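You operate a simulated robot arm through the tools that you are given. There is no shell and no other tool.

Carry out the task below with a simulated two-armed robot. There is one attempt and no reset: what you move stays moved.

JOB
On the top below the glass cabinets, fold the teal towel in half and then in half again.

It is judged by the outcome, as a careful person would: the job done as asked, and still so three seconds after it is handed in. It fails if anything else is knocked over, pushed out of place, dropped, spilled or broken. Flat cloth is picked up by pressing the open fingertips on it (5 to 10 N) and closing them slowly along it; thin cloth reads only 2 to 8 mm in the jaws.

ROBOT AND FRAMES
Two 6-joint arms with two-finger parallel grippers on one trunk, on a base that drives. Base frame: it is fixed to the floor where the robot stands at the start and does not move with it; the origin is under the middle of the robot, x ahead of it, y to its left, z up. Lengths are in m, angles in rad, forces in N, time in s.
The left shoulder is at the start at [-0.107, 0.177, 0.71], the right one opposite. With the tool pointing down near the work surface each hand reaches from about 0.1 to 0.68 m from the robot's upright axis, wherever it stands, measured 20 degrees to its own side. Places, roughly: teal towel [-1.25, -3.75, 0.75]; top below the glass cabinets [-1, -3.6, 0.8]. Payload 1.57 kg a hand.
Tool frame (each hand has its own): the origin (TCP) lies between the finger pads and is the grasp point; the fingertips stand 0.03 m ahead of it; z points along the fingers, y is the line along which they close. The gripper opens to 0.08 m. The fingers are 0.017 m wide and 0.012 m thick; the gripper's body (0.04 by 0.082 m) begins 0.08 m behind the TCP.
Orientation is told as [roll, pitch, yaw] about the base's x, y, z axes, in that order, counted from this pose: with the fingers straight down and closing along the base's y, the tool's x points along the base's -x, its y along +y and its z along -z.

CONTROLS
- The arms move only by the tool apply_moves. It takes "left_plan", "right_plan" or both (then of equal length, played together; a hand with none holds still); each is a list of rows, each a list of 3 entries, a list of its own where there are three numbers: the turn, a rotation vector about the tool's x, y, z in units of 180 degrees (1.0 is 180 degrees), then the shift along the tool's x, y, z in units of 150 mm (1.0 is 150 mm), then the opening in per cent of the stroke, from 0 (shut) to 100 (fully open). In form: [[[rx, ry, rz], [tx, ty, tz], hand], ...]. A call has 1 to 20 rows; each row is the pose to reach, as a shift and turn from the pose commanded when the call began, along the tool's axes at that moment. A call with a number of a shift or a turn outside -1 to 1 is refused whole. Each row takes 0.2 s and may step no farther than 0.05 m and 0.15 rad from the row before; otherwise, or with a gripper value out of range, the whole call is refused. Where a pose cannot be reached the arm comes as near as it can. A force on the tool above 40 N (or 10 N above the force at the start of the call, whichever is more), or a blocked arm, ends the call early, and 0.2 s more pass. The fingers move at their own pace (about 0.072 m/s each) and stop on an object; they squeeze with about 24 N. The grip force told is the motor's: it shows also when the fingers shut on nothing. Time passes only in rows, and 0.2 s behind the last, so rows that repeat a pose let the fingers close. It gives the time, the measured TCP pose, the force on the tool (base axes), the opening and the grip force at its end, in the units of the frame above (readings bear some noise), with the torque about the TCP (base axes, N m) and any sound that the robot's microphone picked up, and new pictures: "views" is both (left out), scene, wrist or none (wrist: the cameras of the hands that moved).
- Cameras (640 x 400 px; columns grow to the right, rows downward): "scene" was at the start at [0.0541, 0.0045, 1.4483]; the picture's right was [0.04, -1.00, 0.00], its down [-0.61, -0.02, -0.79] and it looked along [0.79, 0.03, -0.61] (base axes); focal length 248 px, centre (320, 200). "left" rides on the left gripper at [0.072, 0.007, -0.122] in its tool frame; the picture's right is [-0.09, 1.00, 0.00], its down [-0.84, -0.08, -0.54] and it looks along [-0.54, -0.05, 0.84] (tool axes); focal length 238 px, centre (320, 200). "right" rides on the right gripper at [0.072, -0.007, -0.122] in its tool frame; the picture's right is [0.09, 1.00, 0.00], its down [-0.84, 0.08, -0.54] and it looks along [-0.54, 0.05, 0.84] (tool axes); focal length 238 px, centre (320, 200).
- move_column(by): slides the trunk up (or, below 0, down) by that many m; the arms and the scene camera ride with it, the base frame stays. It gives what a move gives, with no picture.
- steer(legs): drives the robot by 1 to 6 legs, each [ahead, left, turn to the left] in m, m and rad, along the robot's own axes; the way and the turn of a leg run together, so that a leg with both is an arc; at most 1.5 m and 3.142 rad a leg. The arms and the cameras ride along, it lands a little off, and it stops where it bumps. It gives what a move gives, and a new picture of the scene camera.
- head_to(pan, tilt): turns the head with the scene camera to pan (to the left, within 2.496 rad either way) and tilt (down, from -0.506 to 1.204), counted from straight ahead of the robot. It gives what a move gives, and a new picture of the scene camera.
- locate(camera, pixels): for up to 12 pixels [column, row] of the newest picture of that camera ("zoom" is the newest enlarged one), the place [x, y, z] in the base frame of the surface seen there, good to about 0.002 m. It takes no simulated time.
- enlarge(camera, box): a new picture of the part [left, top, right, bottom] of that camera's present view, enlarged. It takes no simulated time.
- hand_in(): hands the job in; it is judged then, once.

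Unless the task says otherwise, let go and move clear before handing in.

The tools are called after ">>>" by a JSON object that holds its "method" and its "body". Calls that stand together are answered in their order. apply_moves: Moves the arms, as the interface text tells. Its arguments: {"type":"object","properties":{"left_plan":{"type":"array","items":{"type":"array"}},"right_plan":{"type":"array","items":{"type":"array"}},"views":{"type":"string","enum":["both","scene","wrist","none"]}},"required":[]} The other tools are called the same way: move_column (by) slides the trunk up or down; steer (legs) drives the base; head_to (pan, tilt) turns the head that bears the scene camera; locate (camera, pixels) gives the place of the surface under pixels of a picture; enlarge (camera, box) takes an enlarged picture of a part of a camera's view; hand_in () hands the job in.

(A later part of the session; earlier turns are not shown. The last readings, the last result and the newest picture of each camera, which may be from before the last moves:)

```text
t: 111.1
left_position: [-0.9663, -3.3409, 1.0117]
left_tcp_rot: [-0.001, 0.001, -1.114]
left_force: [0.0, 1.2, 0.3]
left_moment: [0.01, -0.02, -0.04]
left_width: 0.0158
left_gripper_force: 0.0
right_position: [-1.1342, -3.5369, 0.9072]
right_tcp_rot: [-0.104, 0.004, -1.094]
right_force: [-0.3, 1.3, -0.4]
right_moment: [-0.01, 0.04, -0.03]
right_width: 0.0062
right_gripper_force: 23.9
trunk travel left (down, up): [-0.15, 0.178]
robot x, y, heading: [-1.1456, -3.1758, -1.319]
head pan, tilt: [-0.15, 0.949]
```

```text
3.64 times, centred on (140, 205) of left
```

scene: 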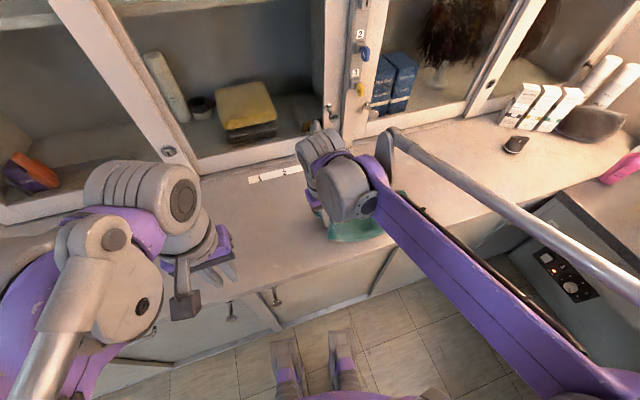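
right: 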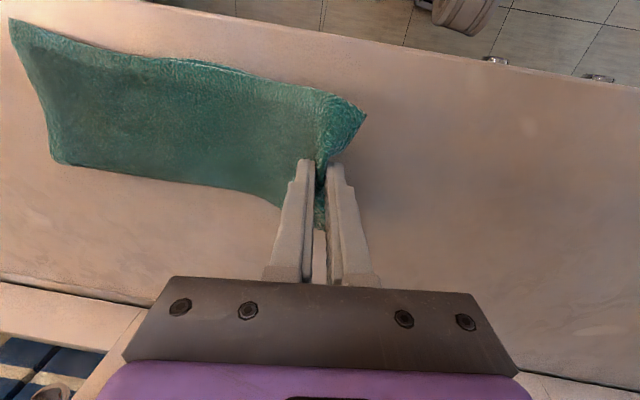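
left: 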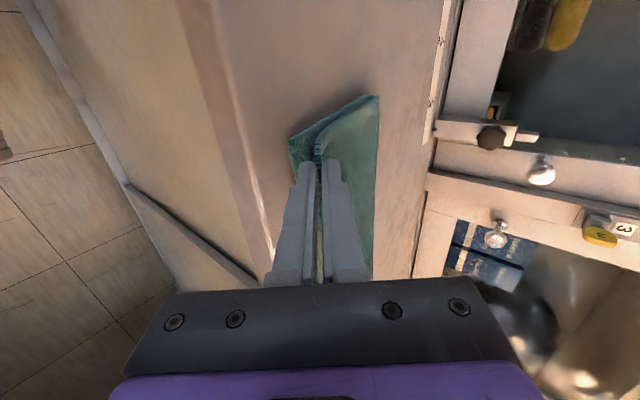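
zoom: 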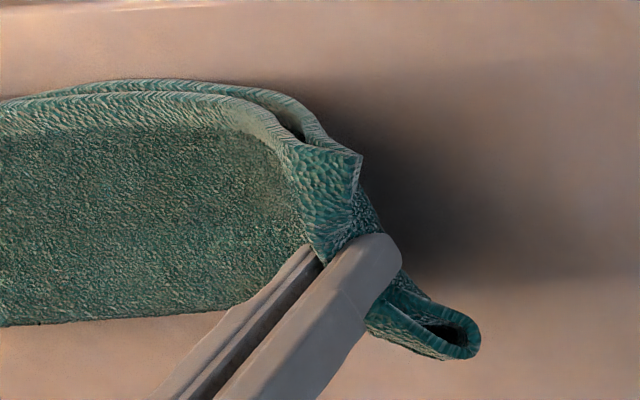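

Both layers are lifted together (two-layer edges visible rising on both corners), grip 6.2 mm. I now carry the left end up and over to the right along an arc, tilting the hand gradually.

>>> {"method": "apply_moves", "body": {"right_plan": [[[-0.0111, 0, 0.0035], [0.005, -0.103, -0.076], 0], [[-0.0222, 0, 0.007], [0.009, -0.206, -0.151], 0], [[-0.036, 0, 0.0105], [0.0135, -0.295, -0.22], 0], [[-0.05, 0, 0.014], [0.018, -0.385, -0.29], 0], [[-0.0667, 0, 0.018], [0.023, -0.492, -0.334], 0], [[-0.0833, 0, 0.022], [0.028, -0.599, -0.378], 0], [[-0.1, 0, 0.022], [0.0335, -0.7145, -0.3955], 0], [[-0.1167, 0, 0.022], [0.039, -0.83, -0.413], 0]], "views": "both"}}

>>> {"method": "enlarge", "body": {"camera": "left", "box": [0, 130, 220, 270]}}

```text
t: 112.9
left_position: [-0.9676, -3.3438, 1.0114]
left_tcp_rot: [0.0, 0.004, -1.111]
left_force: [-0.4, 0.9, -0.2]
left_moment: [-0.01, 0.01, 0.02]
left_width: 0.016
left_gripper_force: 0.1
right_position: [-1.2403, -3.5856, 0.9814]
right_tcp_rot: [0.264, 0.01, -1.163]
right_force: [-0.2, -1.2, 0.0]
right_moment: [-0.04, 0.07, 0.0]
right_width: 0.0061
right_gripper_force: 24.1
trunk travel left (down, up): [-0.15, 0.178]
robot x, y, heading: [-1.1434, -3.1811, -1.317]
head pan, tilt: [-0.15, 0.949]
```

scene: 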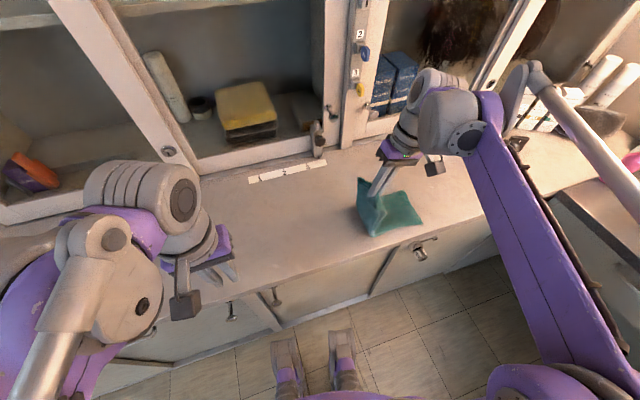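
right: 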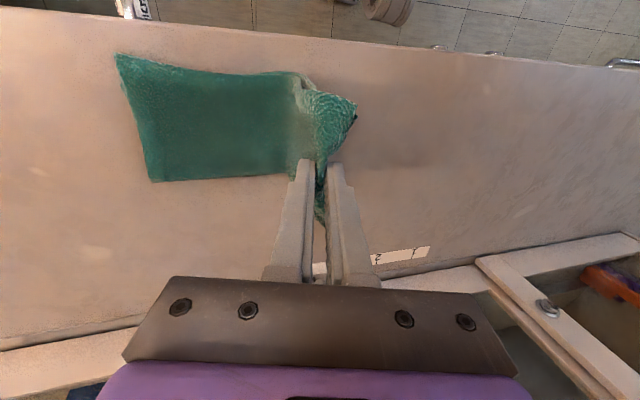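

```text
2.86 times, centred on (110, 200) of left
```

zoom: 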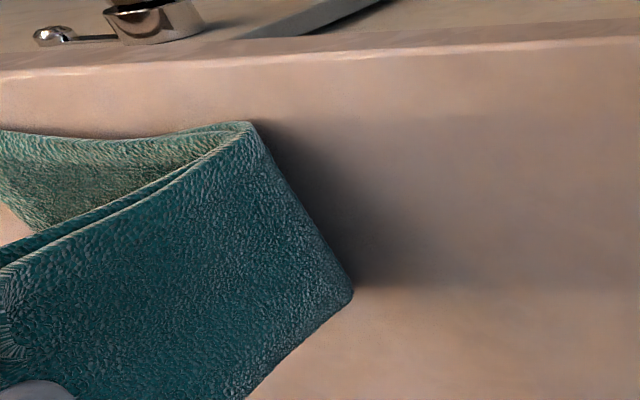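

The strip is doubling over with the crease near its middle and both layers travelling together. I continue the arc down toward the right end.

>>> {"method": "apply_moves", "body": {"right_plan": [[[-0.0164, 0, 0], [-0.0025, -0.1165, -0.0345], 0], [[-0.0328, 0, 0], [-0.005, -0.233, -0.069], 0], [[-0.0495, 0, 0], [-0.007, -0.351, -0.075], 0], [[-0.0661, 0, 0], [-0.009, -0.469, -0.077], 0], [[-0.0828, 0, 0], [-0.011, -0.584, -0.055], 0], [[-0.0994, 0, 0], [-0.013, -0.699, -0.028], 0], [[-0.116, 0, 0], [-0.015, -0.805, 0.02], 0], [[-0.1328, 0, 0], [-0.017, -0.911, 0.075], 0]], "views": "both"}}

>>> {"method": "enlarge", "body": {"camera": "scene", "box": [330, 160, 490, 260]}}

```text
t: 114.7
left_position: [-0.9666, -3.3414, 1.0107]
left_tcp_rot: [0.0, 0.003, -1.112]
left_force: [0.2, -0.8, 0.3]
left_moment: [0.01, 0.0, 0.0]
left_width: 0.0158
left_gripper_force: 0.1
right_position: [-1.3572, -3.6385, 0.935]
right_tcp_rot: [0.683, 0.009, -1.162]
right_force: [-0.4, 0.4, 0.1]
right_moment: [-0.02, 0.07, 0.02]
right_width: 0.0062
right_gripper_force: 24.5
trunk travel left (down, up): [-0.15, 0.178]
robot x, y, heading: [-1.1404, -3.1798, -1.319]
head pan, tilt: [-0.15, 0.949]
```

scene: 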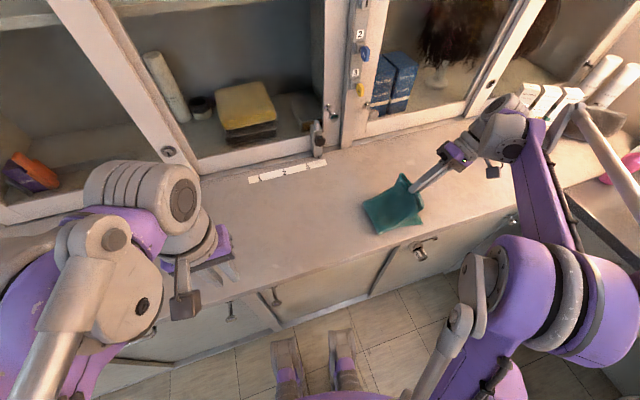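
right: 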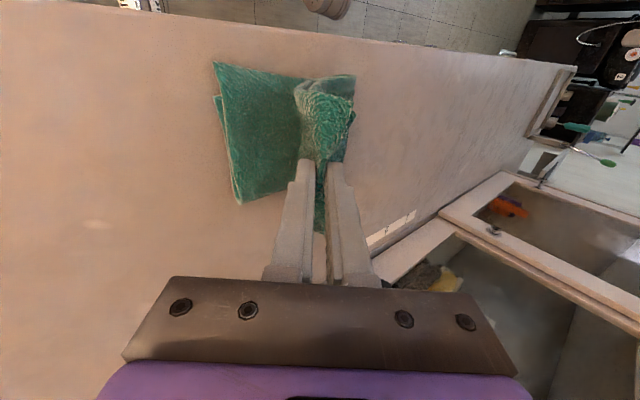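

```text
4.00 times, centred on (410, 210) of scene
```

zoom: 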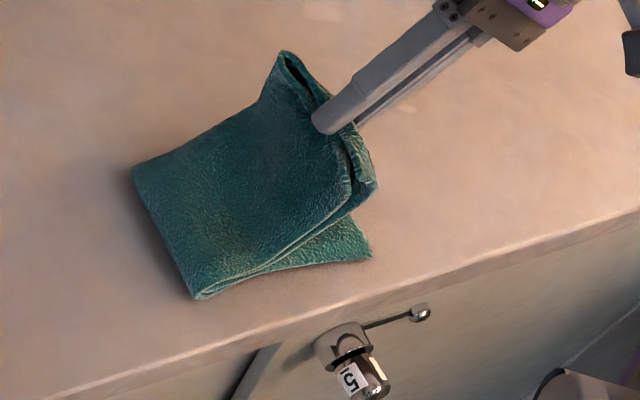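

The flap is descending well aligned with the lower half; only small corner flares at (285,55) and (370,185) in the zoom. I lower further toward landing.

>>> {"method": "apply_moves", "body": {"right_plan": [[[-0.0136, 0, 0], [-0.001, -0.0925, 0.023], 0], [[-0.0272, 0, 0], [-0.002, -0.185, 0.046], 0], [[-0.0383, 0, 0], [-0.003, -0.26, 0.08], 0], [[-0.0494, 0, 0], [-0.004, -0.335, 0.114], 0], [[-0.0578, 0, 0], [-0.004, -0.385, 0.143], 0], [[-0.0661, 0, 0], [-0.004, -0.434, 0.172], 0]], "views": "both"}}

>>> {"method": "enlarge", "body": {"camera": "scene", "box": [330, 160, 490, 260]}}

>>> {"method": "enlarge", "body": {"camera": "right", "box": [180, 40, 420, 220]}}

```text
t: 116.1
left_position: [-0.9679, -3.3416, 1.0119]
left_tcp_rot: [0.0, 0.002, -1.112]
left_force: [0.3, -0.3, -0.1]
left_moment: [0.02, 0.01, 0.04]
left_width: 0.016
left_gripper_force: 0.0
right_position: [-1.374, -3.6568, 0.8715]
right_tcp_rot: [0.871, 0.002, -1.172]
right_force: [0.1, 0.2, -0.4]
right_moment: [0.0, 0.06, 0.02]
right_width: 0.0059
right_gripper_force: 24.4
right hand out of reach, approached as far as the arm can: row 5, 6
trunk travel left (down, up): [-0.15, 0.178]
robot x, y, heading: [-1.1408, -3.1794, -1.32]
head pan, tilt: [-0.15, 0.949]
```

scene: 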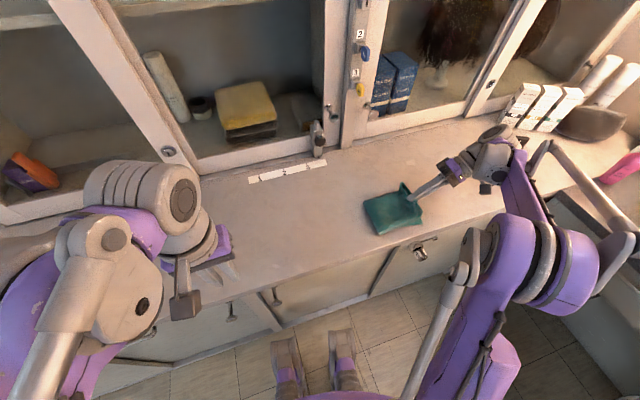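
right: 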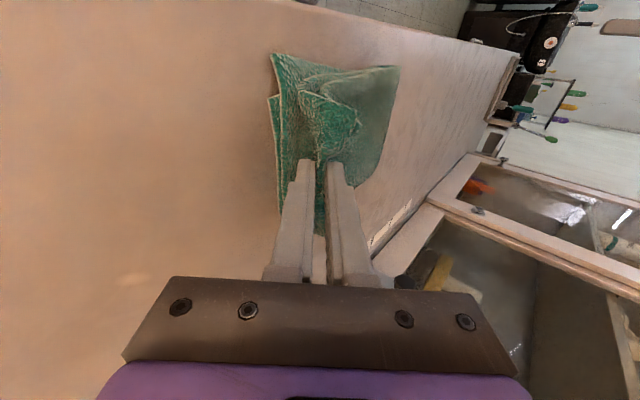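

```text
4.00 times, centred on (410, 210) of scene
```

zoom: 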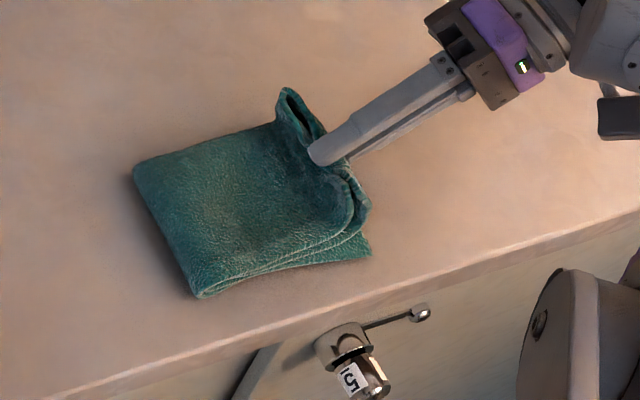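

```text
2.22 times, centred on (300, 130) of right
```

zoom: 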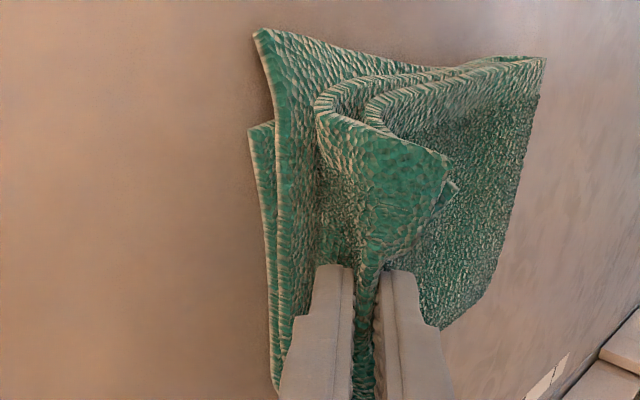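

The fold is nearly closed, but the grip has left the flap's corners curled back. I check where the crease and the lower right end are, to plan the release.

>>> {"method": "locate", "body": {"camera": "scene", "pixels": [[364, 204], [380, 232], [422, 223], [372, 218], [400, 190], [402, 184], [418, 205], [420, 214], [390, 200], [405, 228]]}}

>>> {"method": "locate", "body": {"camera": "zoom", "pixels": [[256, 36], [262, 130], [276, 380], [268, 300], [445, 160], [322, 110], [540, 65], [370, 110], [330, 200], [460, 310], [300, 60], [380, 200]]}}

```text
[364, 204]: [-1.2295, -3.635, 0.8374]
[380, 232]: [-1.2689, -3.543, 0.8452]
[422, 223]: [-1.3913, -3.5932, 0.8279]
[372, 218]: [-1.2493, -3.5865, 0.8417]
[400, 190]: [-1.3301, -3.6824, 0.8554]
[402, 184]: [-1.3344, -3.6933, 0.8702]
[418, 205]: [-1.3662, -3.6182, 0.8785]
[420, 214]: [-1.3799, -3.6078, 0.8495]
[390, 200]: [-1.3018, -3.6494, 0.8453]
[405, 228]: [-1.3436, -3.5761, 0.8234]
```

```text
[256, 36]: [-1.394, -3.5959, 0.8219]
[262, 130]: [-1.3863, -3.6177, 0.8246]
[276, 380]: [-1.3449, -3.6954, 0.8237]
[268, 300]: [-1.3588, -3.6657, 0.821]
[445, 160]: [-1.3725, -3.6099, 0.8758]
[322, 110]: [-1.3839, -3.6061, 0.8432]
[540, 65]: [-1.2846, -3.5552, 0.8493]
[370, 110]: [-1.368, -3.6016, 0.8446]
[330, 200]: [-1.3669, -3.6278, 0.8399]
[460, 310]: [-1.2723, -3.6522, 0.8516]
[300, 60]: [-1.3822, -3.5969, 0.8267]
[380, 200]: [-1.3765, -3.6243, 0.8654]
```

The lower half has slid ~1.5 cm left, so the crease should be moved ~1 cm left for an even half. I raise the flap again a little (left and up), then measure.

>>> {"method": "apply_moves", "body": {"right_plan": [[[0, 0, 0], [0, 0.1, 0.008], 0], [[0, 0, 0], [0, 0.2, 0.016], 0], [[0, 0, 0], [0, 0.282, 0.024], 0]], "views": "none"}}

```text
t: 116.9
left_position: [-0.967, -3.3415, 1.0122]
left_tcp_rot: [-0.001, 0.004, -1.113]
left_force: [0.1, -0.5, -0.8]
left_moment: [-0.01, 0.03, 0.02]
left_width: 0.016
left_gripper_force: 0.0
right_position: [-1.3476, -3.6453, 0.9024]
right_tcp_rot: [0.888, 0.011, -1.161]
right_force: [-0.2, -0.2, -0.2]
right_moment: [-0.02, 0.08, 0.01]
right_width: 0.0063
right_gripper_force: 24.5
trunk travel left (down, up): [-0.15, 0.178]
robot x, y, heading: [-1.1397, -3.1821, -1.32]
head pan, tilt: [-0.15, 0.949]
```

I bring the flap back up to nearly vertical over the desired crease line, correcting the 1 cm sideways drift.

>>> {"method": "apply_moves", "body": {"right_plan": [[[0.022, 0, 0], [0.01, 0.1025, -0.035], 0], [[0.0439, 0, 0], [0.019, 0.205, -0.07], 0], [[0.0634, 0, 0], [0.028, 0.32, -0.052], 0], [[0.0828, 0, 0], [0.038, 0.435, -0.034], 0], [[0.1022, 0, 0], [0.047, 0.543, 0.01], 0], [[0.1217, 0, 0], [0.057, 0.652, 0.055], 0], [[0.1412, 0, 0], [0.067, 0.745, 0.125], 0], [[0.1606, 0, 0], [0.077, 0.837, 0.195], 0]], "views": "both"}}

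>>> {"method": "enlarge", "body": {"camera": "scene", "box": [330, 150, 490, 250]}}

>>> {"method": "enlarge", "body": {"camera": "left", "box": [0, 130, 220, 270]}}

```text
t: 118.7
left_position: [-0.9678, -3.3414, 1.0115]
left_tcp_rot: [0.0, 0.0, -1.114]
left_force: [-0.2, 0.0, 0.4]
left_moment: [0.0, 0.01, -0.02]
left_width: 0.0159
left_gripper_force: 0.1
right_position: [-1.2591, -3.5977, 0.9815]
right_tcp_rot: [0.381, 0.009, -1.164]
right_force: [-0.5, -0.6, 0.4]
right_moment: [0.03, -0.07, 0.0]
right_width: 0.006
right_gripper_force: 24.2
trunk travel left (down, up): [-0.15, 0.178]
robot x, y, heading: [-1.1421, -3.181, -1.316]
head pan, tilt: [-0.15, 0.949]
```

scene: 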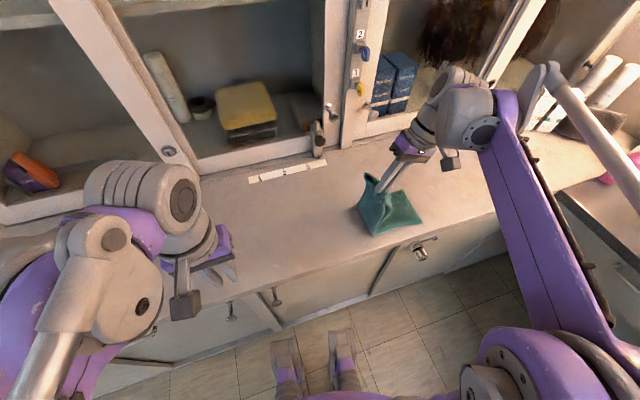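
right: 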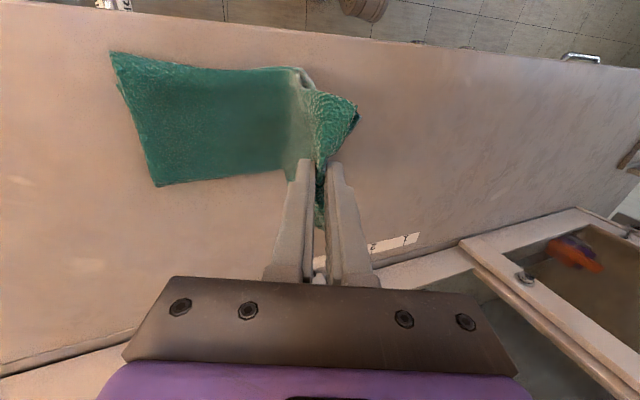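

```text
4.00 times, centred on (410, 200) of scene
```

zoom: 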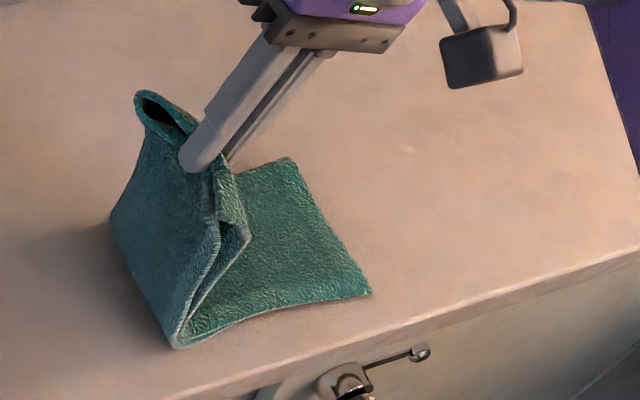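

```text
2.86 times, centred on (110, 200) of left
```

zoom: 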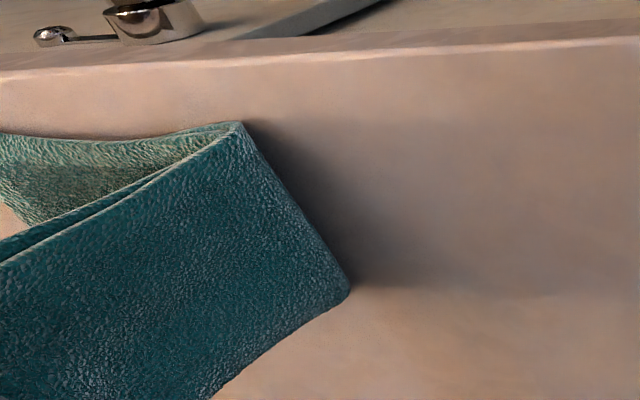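

Nicely visible. I measure the lower half: crease corners and right-end corners.

>>> {"method": "locate", "body": {"camera": "scene", "pixels": [[374, 235], [359, 205], [422, 223], [402, 190], [412, 206], [366, 220], [393, 229], [390, 210]]}}

>>> {"method": "locate", "body": {"camera": "right", "pixels": [[113, 55], [158, 183], [133, 120], [230, 72], [240, 178], [290, 75], [280, 165], [200, 130]]}}

>>> {"method": "locate", "body": {"camera": "zoom", "pixels": [[242, 126], [346, 288], [290, 205], [230, 150], [320, 300], [180, 170]]}}

```text
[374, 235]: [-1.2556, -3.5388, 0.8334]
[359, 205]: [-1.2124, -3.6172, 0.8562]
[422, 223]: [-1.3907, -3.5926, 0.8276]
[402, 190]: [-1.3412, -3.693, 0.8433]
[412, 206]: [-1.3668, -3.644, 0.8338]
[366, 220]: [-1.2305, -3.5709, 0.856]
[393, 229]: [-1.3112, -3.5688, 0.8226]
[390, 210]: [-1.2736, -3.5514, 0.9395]
```

```text
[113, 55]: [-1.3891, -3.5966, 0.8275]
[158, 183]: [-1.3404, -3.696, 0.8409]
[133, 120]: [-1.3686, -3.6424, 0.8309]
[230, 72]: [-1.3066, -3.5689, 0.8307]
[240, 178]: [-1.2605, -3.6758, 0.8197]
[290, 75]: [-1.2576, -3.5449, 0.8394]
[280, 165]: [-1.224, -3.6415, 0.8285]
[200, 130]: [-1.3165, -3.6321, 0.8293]
```

```text
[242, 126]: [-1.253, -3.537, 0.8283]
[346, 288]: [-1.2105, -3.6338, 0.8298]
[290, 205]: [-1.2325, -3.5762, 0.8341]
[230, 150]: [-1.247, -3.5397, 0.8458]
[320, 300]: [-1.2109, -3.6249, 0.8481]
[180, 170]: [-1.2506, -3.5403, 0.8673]
```

The crease is now at u≈0.124 with the lower half 0.146 m long — an even half. Let me look closely at the held end's corners before closing the fold.

>>> {"method": "enlarge", "body": {"camera": "right", "box": [250, 50, 410, 150]}}

>>> {"method": "enlarge", "body": {"camera": "scene", "box": [345, 160, 425, 240]}}

```text
4.00 times, centred on (330, 100) of right
```

zoom: 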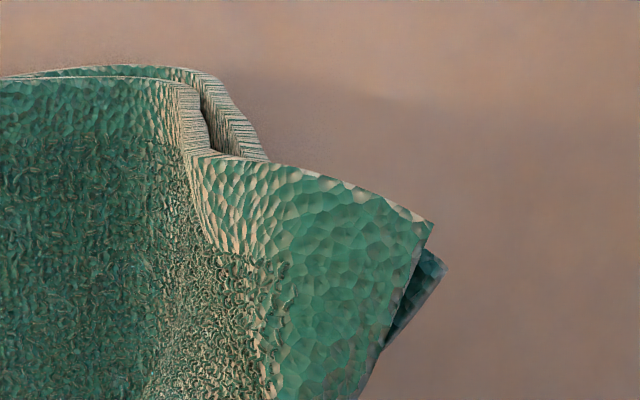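

```text
5.00 times, centred on (385, 200) of scene
```

zoom: 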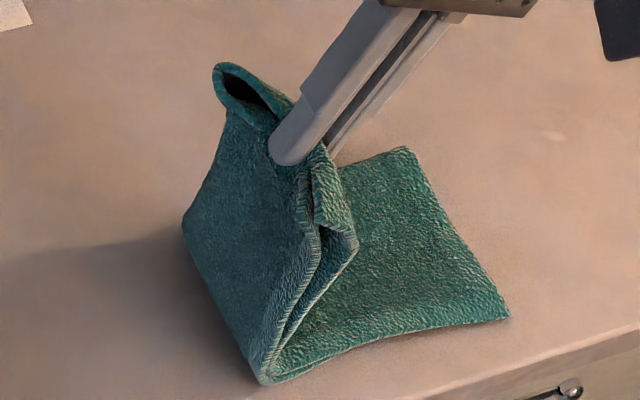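

The held end just leans back at its corners; I'll hinge the flap to ~45° over the right side with fingers in line with it, so that letting go there lets it fall flat by itself.

>>> {"method": "apply_moves", "body": {"right_plan": [[[-0.02, 0, 0], [-0.001, -0.122, -0.0045], 0], [[-0.04, 0, 0], [-0.002, -0.244, -0.009], 0], [[-0.062, 0, 0], [-0.004, -0.345, 0.008], 0], [[-0.0844, 0, 0], [-0.006, -0.447, 0.026], 0], [[-0.1011, 0, 0], [-0.008, -0.502, 0.045], 0], [[-0.1178, 0, 0], [-0.01, -0.557, 0.065], 0]], "views": "scene"}}

>>> {"method": "enlarge", "body": {"camera": "scene", "box": [345, 160, 425, 240]}}

```text
t: 120.1
left_position: [-0.9681, -3.3423, 1.0114]
left_tcp_rot: [0.0, 0.005, -1.112]
left_force: [-0.1, 0.4, -0.8]
left_moment: [-0.02, -0.01, 0.0]
left_width: 0.0157
left_gripper_force: 0.1
right_position: [-1.3263, -3.6255, 0.9412]
right_tcp_rot: [0.755, 0.011, -1.162]
right_force: [-0.2, -0.3, -0.9]
right_moment: [-0.02, 0.06, -0.01]
right_width: 0.006
right_gripper_force: 23.8
trunk travel left (down, up): [-0.15, 0.178]
robot x, y, heading: [-1.1444, -3.1779, -1.315]
head pan, tilt: [-0.15, 0.949]
```

scene: 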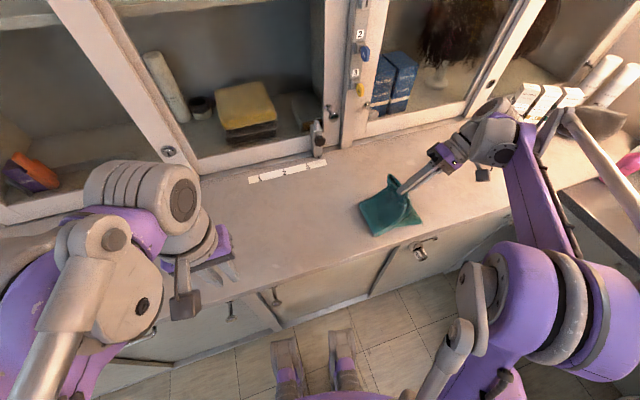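

```text
5.00 times, centred on (385, 200) of scene
```

zoom: 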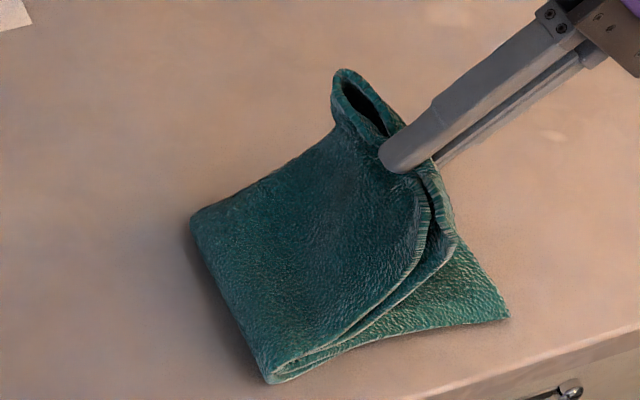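

Crease steady; now I open and withdraw along the finger axis, letting the flap drop onto the lower half.

>>> {"method": "apply_moves", "body": {"right_plan": [[[0, 0, 0], [0, 0, -0.03], 30], [[0, 0, 0], [0, 0, -0.25], 40], [[0, 0, 0], [0, 0, -0.5], 40], [[0, 0, 0], [0, 0, -0.75], 40], [[0, 0, 0], [0, 0, -0.75], 40], [[0, 0, 0], [0, 0, -0.75], 40]], "views": "both"}}

>>> {"method": "enlarge", "body": {"camera": "scene", "box": [345, 160, 445, 250]}}

```text
t: 121.5
left_position: [-0.9678, -3.3411, 1.0122]
left_tcp_rot: [0.001, 0.004, -1.111]
left_force: [-0.5, 0.3, 0.7]
left_moment: [0.01, -0.02, -0.02]
left_width: 0.0158
left_gripper_force: 0.1
right_position: [-1.3959, -3.6576, 1.0212]
right_tcp_rot: [0.752, 0.011, -1.163]
right_force: [-0.4, -0.5, 0.7]
right_moment: [-0.01, -0.02, -0.01]
right_width: 0.032
right_gripper_force: 0.1
trunk travel left (down, up): [-0.15, 0.178]
robot x, y, heading: [-1.1432, -3.1821, -1.319]
head pan, tilt: [-0.15, 0.949]
```

scene: 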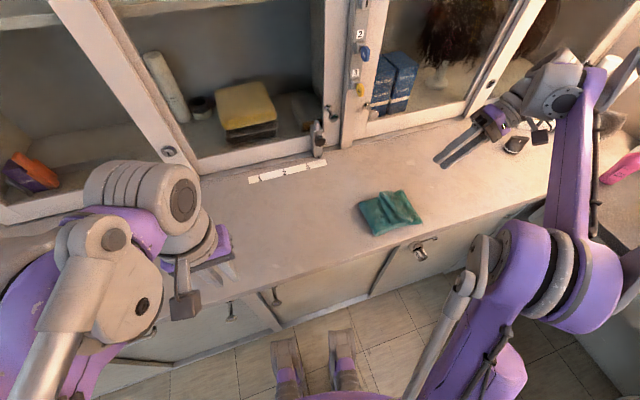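
right: 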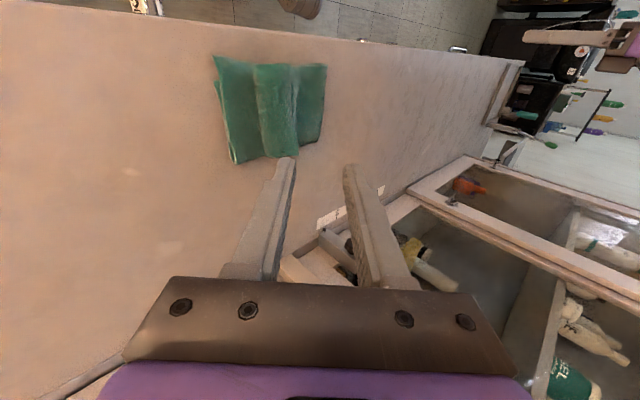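

```text
4.44 times, centred on (395, 205) of scene
```

zoom: 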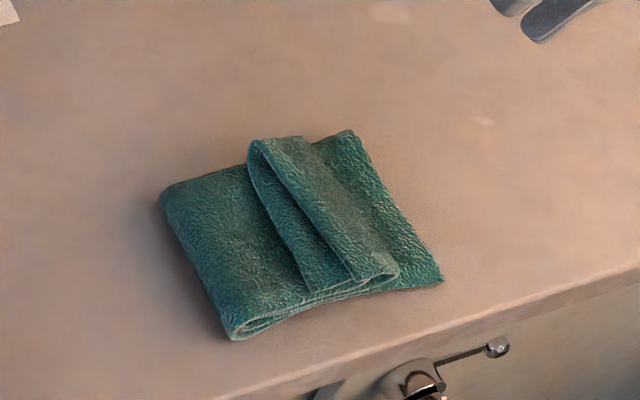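

The flap landed but its end has turned back into a hem. I zoom in to understand the layers and pull it out flat.

>>> {"method": "enlarge", "body": {"camera": "scene", "box": [370, 180, 430, 235]}}

>>> {"method": "enlarge", "body": {"camera": "right", "box": [200, 40, 340, 170]}}

```text
7.27 times, centred on (400, 208) of scene
```

zoom: 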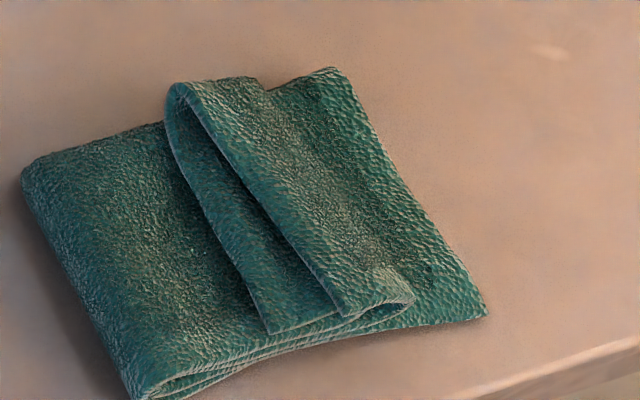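

```text
3.08 times, centred on (270, 105) of right
```

zoom: 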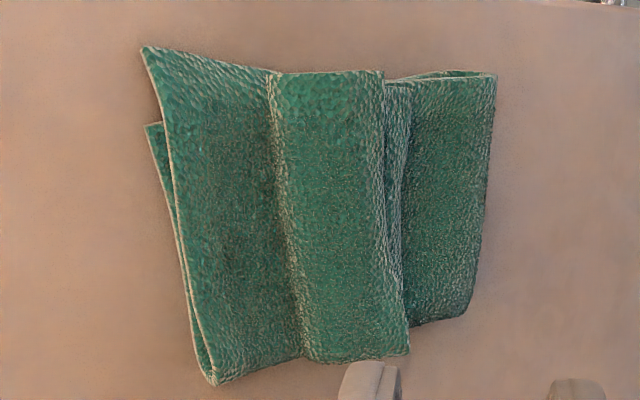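

The flap's last ~4.5 cm is turned back (bend at x≈285, free edge at x≈395 in the zoom). I measure the geometry so I can roll it out by pushing the free edge to the right.

>>> {"method": "locate", "body": {"camera": "zoom", "pixels": [[378, 82], [390, 200], [400, 340], [408, 100], [420, 200], [430, 310], [278, 90], [292, 220], [312, 345], [490, 85], [465, 300], [330, 200]]}}

>>> {"method": "locate", "body": {"camera": "zoom", "pixels": [[147, 55], [152, 130], [212, 376], [180, 250], [230, 200], [450, 200], [350, 90], [350, 340], [395, 120], [405, 250], [412, 150], [415, 280]]}}

```text
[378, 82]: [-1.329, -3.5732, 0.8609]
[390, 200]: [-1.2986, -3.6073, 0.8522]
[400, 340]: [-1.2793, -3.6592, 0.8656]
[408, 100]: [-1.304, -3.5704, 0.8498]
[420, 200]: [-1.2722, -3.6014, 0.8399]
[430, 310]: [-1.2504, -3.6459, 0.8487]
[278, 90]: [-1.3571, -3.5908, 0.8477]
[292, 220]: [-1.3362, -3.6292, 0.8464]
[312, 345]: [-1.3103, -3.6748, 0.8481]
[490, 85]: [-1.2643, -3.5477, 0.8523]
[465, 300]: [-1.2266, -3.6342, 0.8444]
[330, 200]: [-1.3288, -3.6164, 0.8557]
```

```text
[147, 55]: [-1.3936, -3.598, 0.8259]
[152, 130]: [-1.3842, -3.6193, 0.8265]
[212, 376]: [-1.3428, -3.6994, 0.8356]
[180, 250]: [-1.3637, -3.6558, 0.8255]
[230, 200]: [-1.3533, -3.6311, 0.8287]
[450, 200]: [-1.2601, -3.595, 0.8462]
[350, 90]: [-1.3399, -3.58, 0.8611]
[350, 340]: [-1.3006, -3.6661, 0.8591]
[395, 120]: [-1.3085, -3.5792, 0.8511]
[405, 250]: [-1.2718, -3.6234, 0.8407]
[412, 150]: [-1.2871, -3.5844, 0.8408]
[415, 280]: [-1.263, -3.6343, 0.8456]
```

I'll roll the hem out by pushing its free edge rightward with the right hand's two spread fingertips (hand turned 90°), while the left hand lightly holds the folded side. First I untilt the right hand and bring the left hand over, tilting it.

>>> {"method": "apply_moves", "body": {"left_plan": [[[0.028, 0, 0], [-0.04, -0.12, 0], 0], [[0.056, 0, 0], [-0.08, -0.24, 0], 0], [[0.083, 0, 0], [-0.12, -0.36, 0], 0], [[0.111, 0, 0], [-0.16, -0.48, 0], 0], [[0.139, 0, 0], [-0.2, -0.6, 0], 0], [[0.167, 0, 0], [-0.24, -0.72, 0], 0], [[0.194, 0, 0], [-0.28, -0.84, 0], 0], [[0.222, 0, 0], [-0.3, -0.96, 0], 0]], "right_plan": [[[0.03, 0, 0], [0, 0, 0], 60], [[0.06, 0, 0], [0, 0, 0], 70], [[0.09, 0, 0], [0, 0, 0], 80], [[0.12, 0, 0], [0, 0, 0], 90], [[0.15, 0, 0], [0, 0, 0], 90], [[0.18, 0, 0], [0, 0, 0], 90], [[0.21, 0, 0], [0, 0, 0], 90], [[0.24, 0, 0], [0, 0, 0], 90]], "views": "none"}}

```text
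t: 123.3
left_position: [-1.0746, -3.4454, 1.0111]
left_tcp_rot: [-0.703, 0.002, -1.111]
left_force: [0.5, 0.1, 0.2]
left_moment: [0.01, 0.01, -0.02]
left_width: 0.0
left_gripper_force: 21.0
right_position: [-1.395, -3.6568, 1.0216]
right_tcp_rot: [-0.001, 0.009, -1.163]
right_force: [-0.4, 0.3, 0.7]
right_moment: [0.0, -0.01, -0.02]
right_width: 0.0719
right_gripper_force: 0.1
trunk travel left (down, up): [-0.15, 0.178]
robot x, y, heading: [-1.1448, -3.1804, -1.323]
head pan, tilt: [-0.15, 0.949]
```

>>> {"method": "apply_moves", "body": {"left_plan": [[[0, 0, 0], [-0.03, -0.05, 0.1], 0], [[0, 0, 0], [-0.06, -0.1, 0.2], 0], [[0, 0, 0], [-0.09, -0.16, 0.3], 0], [[0, 0, 0], [-0.12, -0.22, 0.4], 0], [[0, 0, 0], [-0.15, -0.28, 0.5], 0], [[0, 0, 0], [-0.18, -0.34, 0.6], 0], [[0, 0, 0], [-0.2, -0.39, 0.7], 0], [[0, 0, 0], [-0.223, -0.43, 0.79], 0], [[0, 0, 0], [-0.223, -0.43, 0.79], 0], [[0, 0, 0], [-0.223, -0.43, 0.79], 0], [[0, 0, 0], [-0.223, -0.43, 0.79], 0]], "right_plan": [[[0, 0, -0.046], [0, 0, 0], 90], [[0, 0, -0.092], [0, 0, 0], 90], [[0, 0, -0.138], [0, 0, 0], 90], [[0, 0, -0.184], [0, 0, 0], 90], [[0, 0, -0.23], [0, 0, 0], 90], [[0, 0, -0.276], [0, 0, 0], 90], [[0, 0, -0.322], [0, 0, 0], 90], [[0, 0, -0.368], [0, 0, 0], 90], [[0, 0, -0.414], [0, 0, 0], 90], [[0, 0, -0.46], [0, 0, 0], 90], [[0, 0, -0.506], [0, 0, 0], 90]], "views": "both"}}

```text
t: 125.7
left_position: [-1.1732, -3.5306, 0.9622]
left_tcp_rot: [-0.699, 0.004, -1.112]
left_force: [0.0, 0.0, 0.1]
left_moment: [-0.03, 0.01, 0.0]
left_width: 0.0
left_gripper_force: 21.4
right_position: [-1.3947, -3.6566, 1.0235]
right_tcp_rot: [0.011, 0.0, 0.43]
right_force: [0.5, -0.4, 0.1]
right_moment: [-0.01, -0.02, 0.01]
right_width: 0.072
right_gripper_force: 0.0
trunk travel left (down, up): [-0.15, 0.178]
robot x, y, heading: [-1.1405, -3.1813, -1.317]
head pan, tilt: [-0.15, 0.949]
```

scene: 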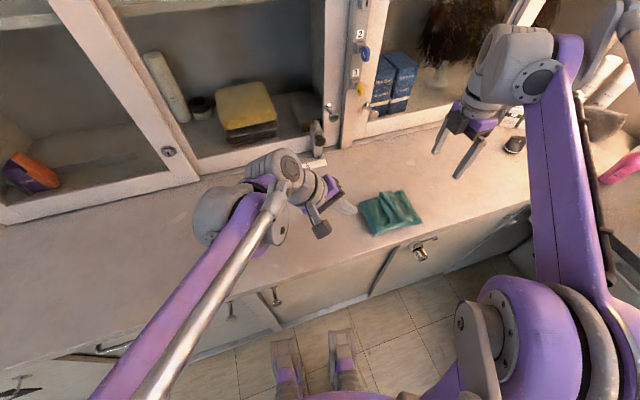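
right: 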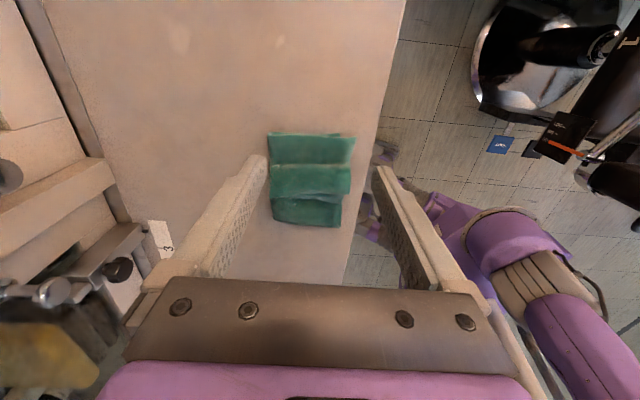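
left: 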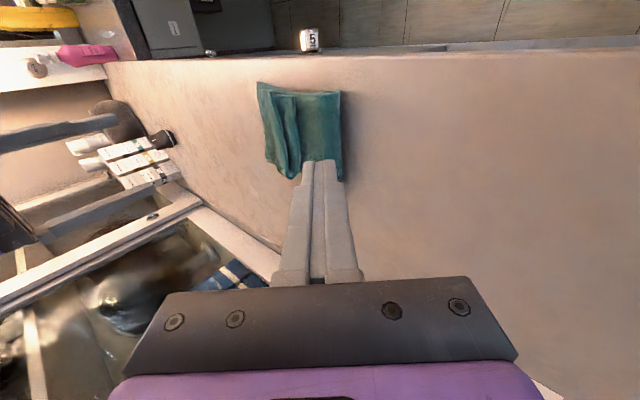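

The right camera shows the hem (free edge at row ~195, bend row ~165). I bring the left fingertips down onto the flap near the crease.

>>> {"method": "apply_moves", "body": {"left_plan": [[[0, 0, 0], [-0.03, -0.01, 0.16], 0], [[0, 0, 0], [-0.06, -0.02, 0.32], 0], [[0, 0, 0], [-0.09, -0.03, 0.48], 0], [[0, 0, 0], [-0.12, -0.04, 0.64], 0], [[0, 0, 0], [-0.153, -0.052, 0.77], 0], [[0, 0, 0], [-0.153, -0.052, 0.803], 0]], "views": "wrist"}}

```text
t: 127.1
left_position: [-1.2371, -3.588, 0.873]
left_tcp_rot: [-0.698, 0.003, -1.111]
left_force: [-0.9, -0.1, 0.0]
left_moment: [0.01, 0.04, 0.01]
left_width: 0.0001
left_gripper_force: 21.1
right_position: [-1.3956, -3.6571, 1.0225]
right_tcp_rot: [0.01, 0.0, 0.428]
right_force: [-0.2, -0.5, -0.5]
right_moment: [0.02, -0.01, 0.03]
right_width: 0.0721
right_gripper_force: 0.0
trunk travel left (down, up): [-0.15, 0.178]
robot x, y, heading: [-1.1435, -3.1816, -1.318]
head pan, tilt: [-0.15, 0.949]
```

left: 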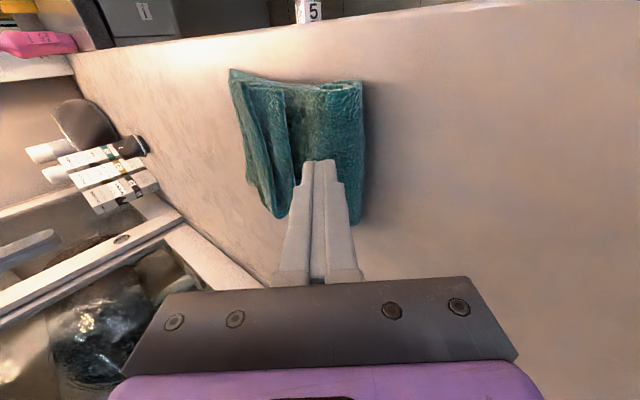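

>>> {"method": "apply_moves", "body": {"left_plan": [[[0, 0, 0], [0, 0.017, 0.02], 0], [[0, 0, 0], [0, 0.034, 0.041], 0], [[0, 0, 0], [0, 0.051, 0.061], 0], [[0, 0, 0], [0, 0.051, 0.061], 0]], "views": "none"}}

>>> {"method": "enlarge", "body": {"camera": "left", "box": [210, 50, 390, 230]}}

```text
t: 128.1
left_position: [-1.238, -3.5873, 0.8611]
left_tcp_rot: [-0.698, 0.004, -1.112]
left_force: [0.0, -0.8, 2.4]
left_moment: [-0.03, 0.02, -0.03]
left_width: 0.0
left_gripper_force: 21.5
right_position: [-1.3947, -3.6569, 1.0235]
right_tcp_rot: [0.01, -0.001, 0.429]
right_force: [0.4, 0.1, -0.1]
right_moment: [-0.01, 0.0, 0.05]
right_width: 0.072
right_gripper_force: 0.0
trunk travel left (down, up): [-0.15, 0.178]
robot x, y, heading: [-1.1391, -3.1793, -1.321]
head pan, tilt: [-0.15, 0.949]
```

```text
2.22 times, centred on (300, 140) of left
```

zoom: 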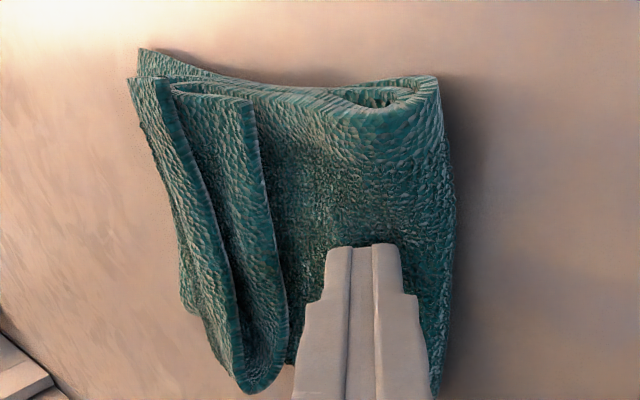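

The left hand holds with 2.4 N. The zoom shows the two hem edges clearly. I bring the right hand's spread fingers over, to the left of the hem's free edge, and lower to just above the flap.

>>> {"method": "apply_moves", "body": {"right_plan": [[[0, 0, 0], [-0.2, 0, 0.1], 90], [[0, 0, 0], [-0.4, -0.005, 0.25], 90], [[0, 0, 0], [-0.6, -0.01, 0.4], 90], [[0, 0, 0], [-0.8, -0.015, 0.5], 90], [[0, 0, 0], [-0.96, -0.017, 0.6], 90], [[0, 0, 0], [-0.96, -0.017, 0.75], 90]], "views": "both"}}

```text
t: 129.5
left_position: [-1.2383, -3.5876, 0.8615]
left_tcp_rot: [-0.698, 0.002, -1.112]
left_force: [-1.4, -0.3, 1.0]
left_moment: [-0.03, 0.0, -0.02]
left_width: 0.0
left_gripper_force: 21.6
right_position: [-1.2612, -3.5989, 0.9104]
right_tcp_rot: [0.009, 0.0, 0.427]
right_force: [-0.4, -0.1, -0.6]
right_moment: [-0.01, -0.03, -0.02]
right_width: 0.0721
right_gripper_force: 0.0
trunk travel left (down, up): [-0.15, 0.178]
robot x, y, heading: [-1.1418, -3.1815, -1.318]
head pan, tilt: [-0.15, 0.949]
```

scene: 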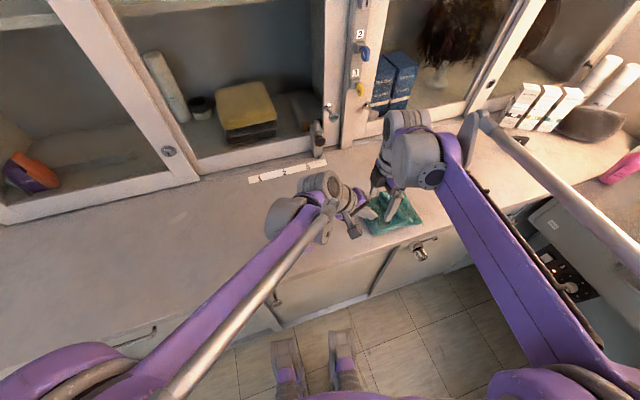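
right: 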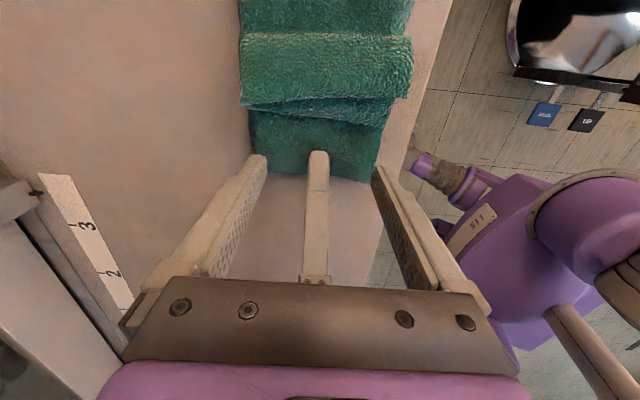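

>>> {"method": "apply_moves", "body": {"right_plan": [[[0, 0, 0], [0, 0, 0.08], 90], [[0, 0, 0], [0, 0, 0.15], 90], [[0, 0, 0], [0, 0, 0.21], 90], [[0, 0, 0], [0, 0, 0.21], 90]], "views": "wrist"}}

>>> {"method": "enlarge", "body": {"camera": "right", "box": [200, 50, 440, 210]}}

```text
t: 130.5
left_position: [-1.238, -3.5881, 0.8613]
left_tcp_rot: [-0.697, 0.004, -1.113]
left_force: [0.3, -0.3, 3.2]
left_moment: [-0.01, 0.06, 0.03]
left_width: 0.0
left_gripper_force: 21.5
right_position: [-1.2635, -3.5996, 0.8794]
right_tcp_rot: [0.012, 0.0, 0.427]
right_force: [-0.8, -0.3, 0.7]
right_moment: [-0.02, -0.01, 0.02]
right_width: 0.072
right_gripper_force: 0.0
trunk travel left (down, up): [-0.15, 0.178]
robot x, y, heading: [-1.143, -3.1791, -1.32]
head pan, tilt: [-0.15, 0.949]
```

right: 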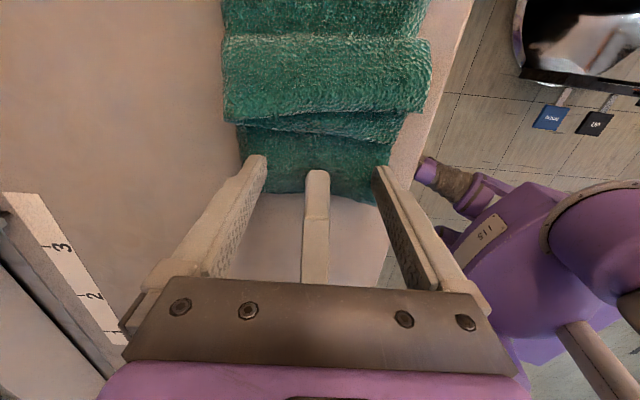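

```text
2.50 times, centred on (320, 130) of right
```

zoom: 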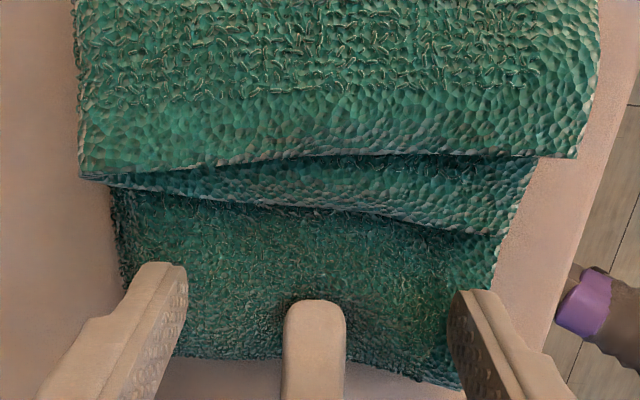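

>>> {"method": "locate", "body": {"camera": "zoom", "pixels": [[230, 240], [400, 250], [190, 300], [440, 290], [140, 185], [300, 200], [460, 230], [110, 170], [300, 155], [550, 155], [320, 60], [310, 100]]}}

```text
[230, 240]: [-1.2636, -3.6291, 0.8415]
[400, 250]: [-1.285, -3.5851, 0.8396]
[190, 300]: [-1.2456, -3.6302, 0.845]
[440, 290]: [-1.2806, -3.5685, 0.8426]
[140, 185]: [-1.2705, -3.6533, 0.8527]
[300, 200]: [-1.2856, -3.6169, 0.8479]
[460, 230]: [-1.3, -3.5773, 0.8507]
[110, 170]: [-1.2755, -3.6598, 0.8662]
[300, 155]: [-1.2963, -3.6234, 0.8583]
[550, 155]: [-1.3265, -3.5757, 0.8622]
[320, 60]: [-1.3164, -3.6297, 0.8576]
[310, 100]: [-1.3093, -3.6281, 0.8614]
```

The fingertips are inside the flap's width behind both hem edges (flap top ≈0.842, hem edges 0.85–0.86). I lower 5 mm and push right 5 cm slowly.

>>> {"method": "apply_moves", "body": {"right_plan": [[[0, 0, 0], [0, 0, 0.02], 90], [[0, 0, 0], [0, 0, 0.035], 90], [[0, 0, 0], [0.05, 0, 0.035], 90], [[0, 0, 0], [0.1, 0, 0.035], 90], [[0, 0, 0], [0.15, 0, 0.035], 90], [[0, 0, 0], [0.2, 0, 0.035], 90], [[0, 0, 0], [0.25, 0, 0.035], 90], [[0, 0, 0], [0.3, 0, 0.035], 90]], "views": "wrist"}}

>>> {"method": "enlarge", "body": {"camera": "right", "box": [200, 50, 440, 210]}}

>>> {"method": "enlarge", "body": {"camera": "left", "box": [210, 50, 390, 230]}}

```text
t: 132.3
left_position: [-1.2383, -3.5875, 0.8623]
left_tcp_rot: [-0.697, 0.003, -1.112]
left_force: [-0.3, 0.1, 1.7]
left_moment: [-0.02, 0.03, 0.01]
left_width: 0.0
left_gripper_force: 21.6
right_position: [-1.3044, -3.6184, 0.8738]
right_tcp_rot: [0.009, 0.0, 0.426]
right_force: [-0.3, 0.4, -0.3]
right_moment: [0.0, -0.01, 0.01]
right_width: 0.0722
right_gripper_force: 0.0
trunk travel left (down, up): [-0.15, 0.178]
robot x, y, heading: [-1.1428, -3.1819, -1.324]
head pan, tilt: [-0.15, 0.949]
```

right: 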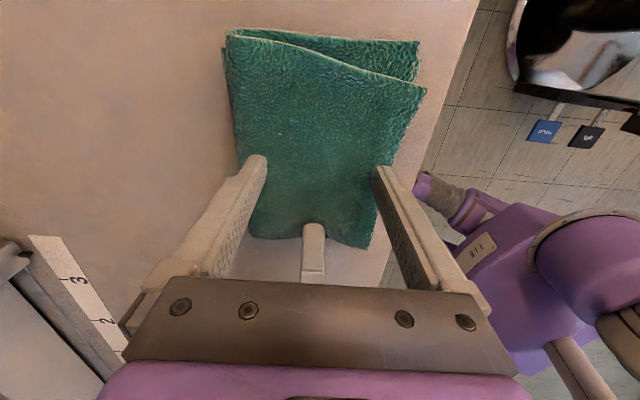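

```text
2.50 times, centred on (320, 130) of right
```

zoom: 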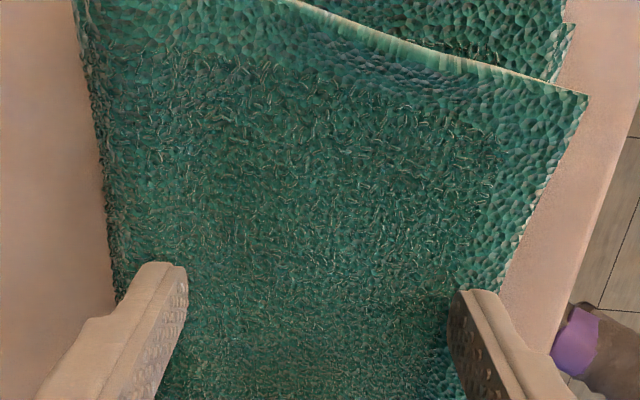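

```text
2.22 times, centred on (300, 140) of left
```

zoom: 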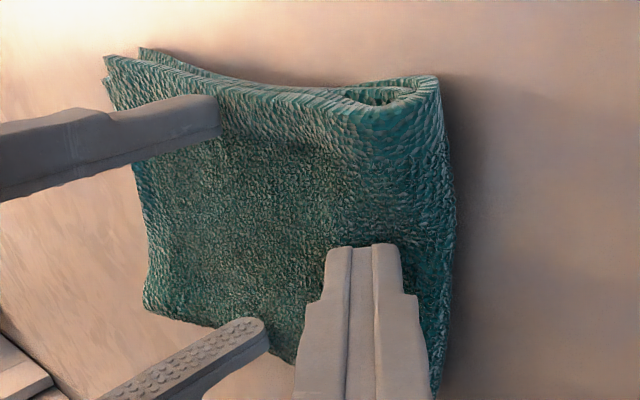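

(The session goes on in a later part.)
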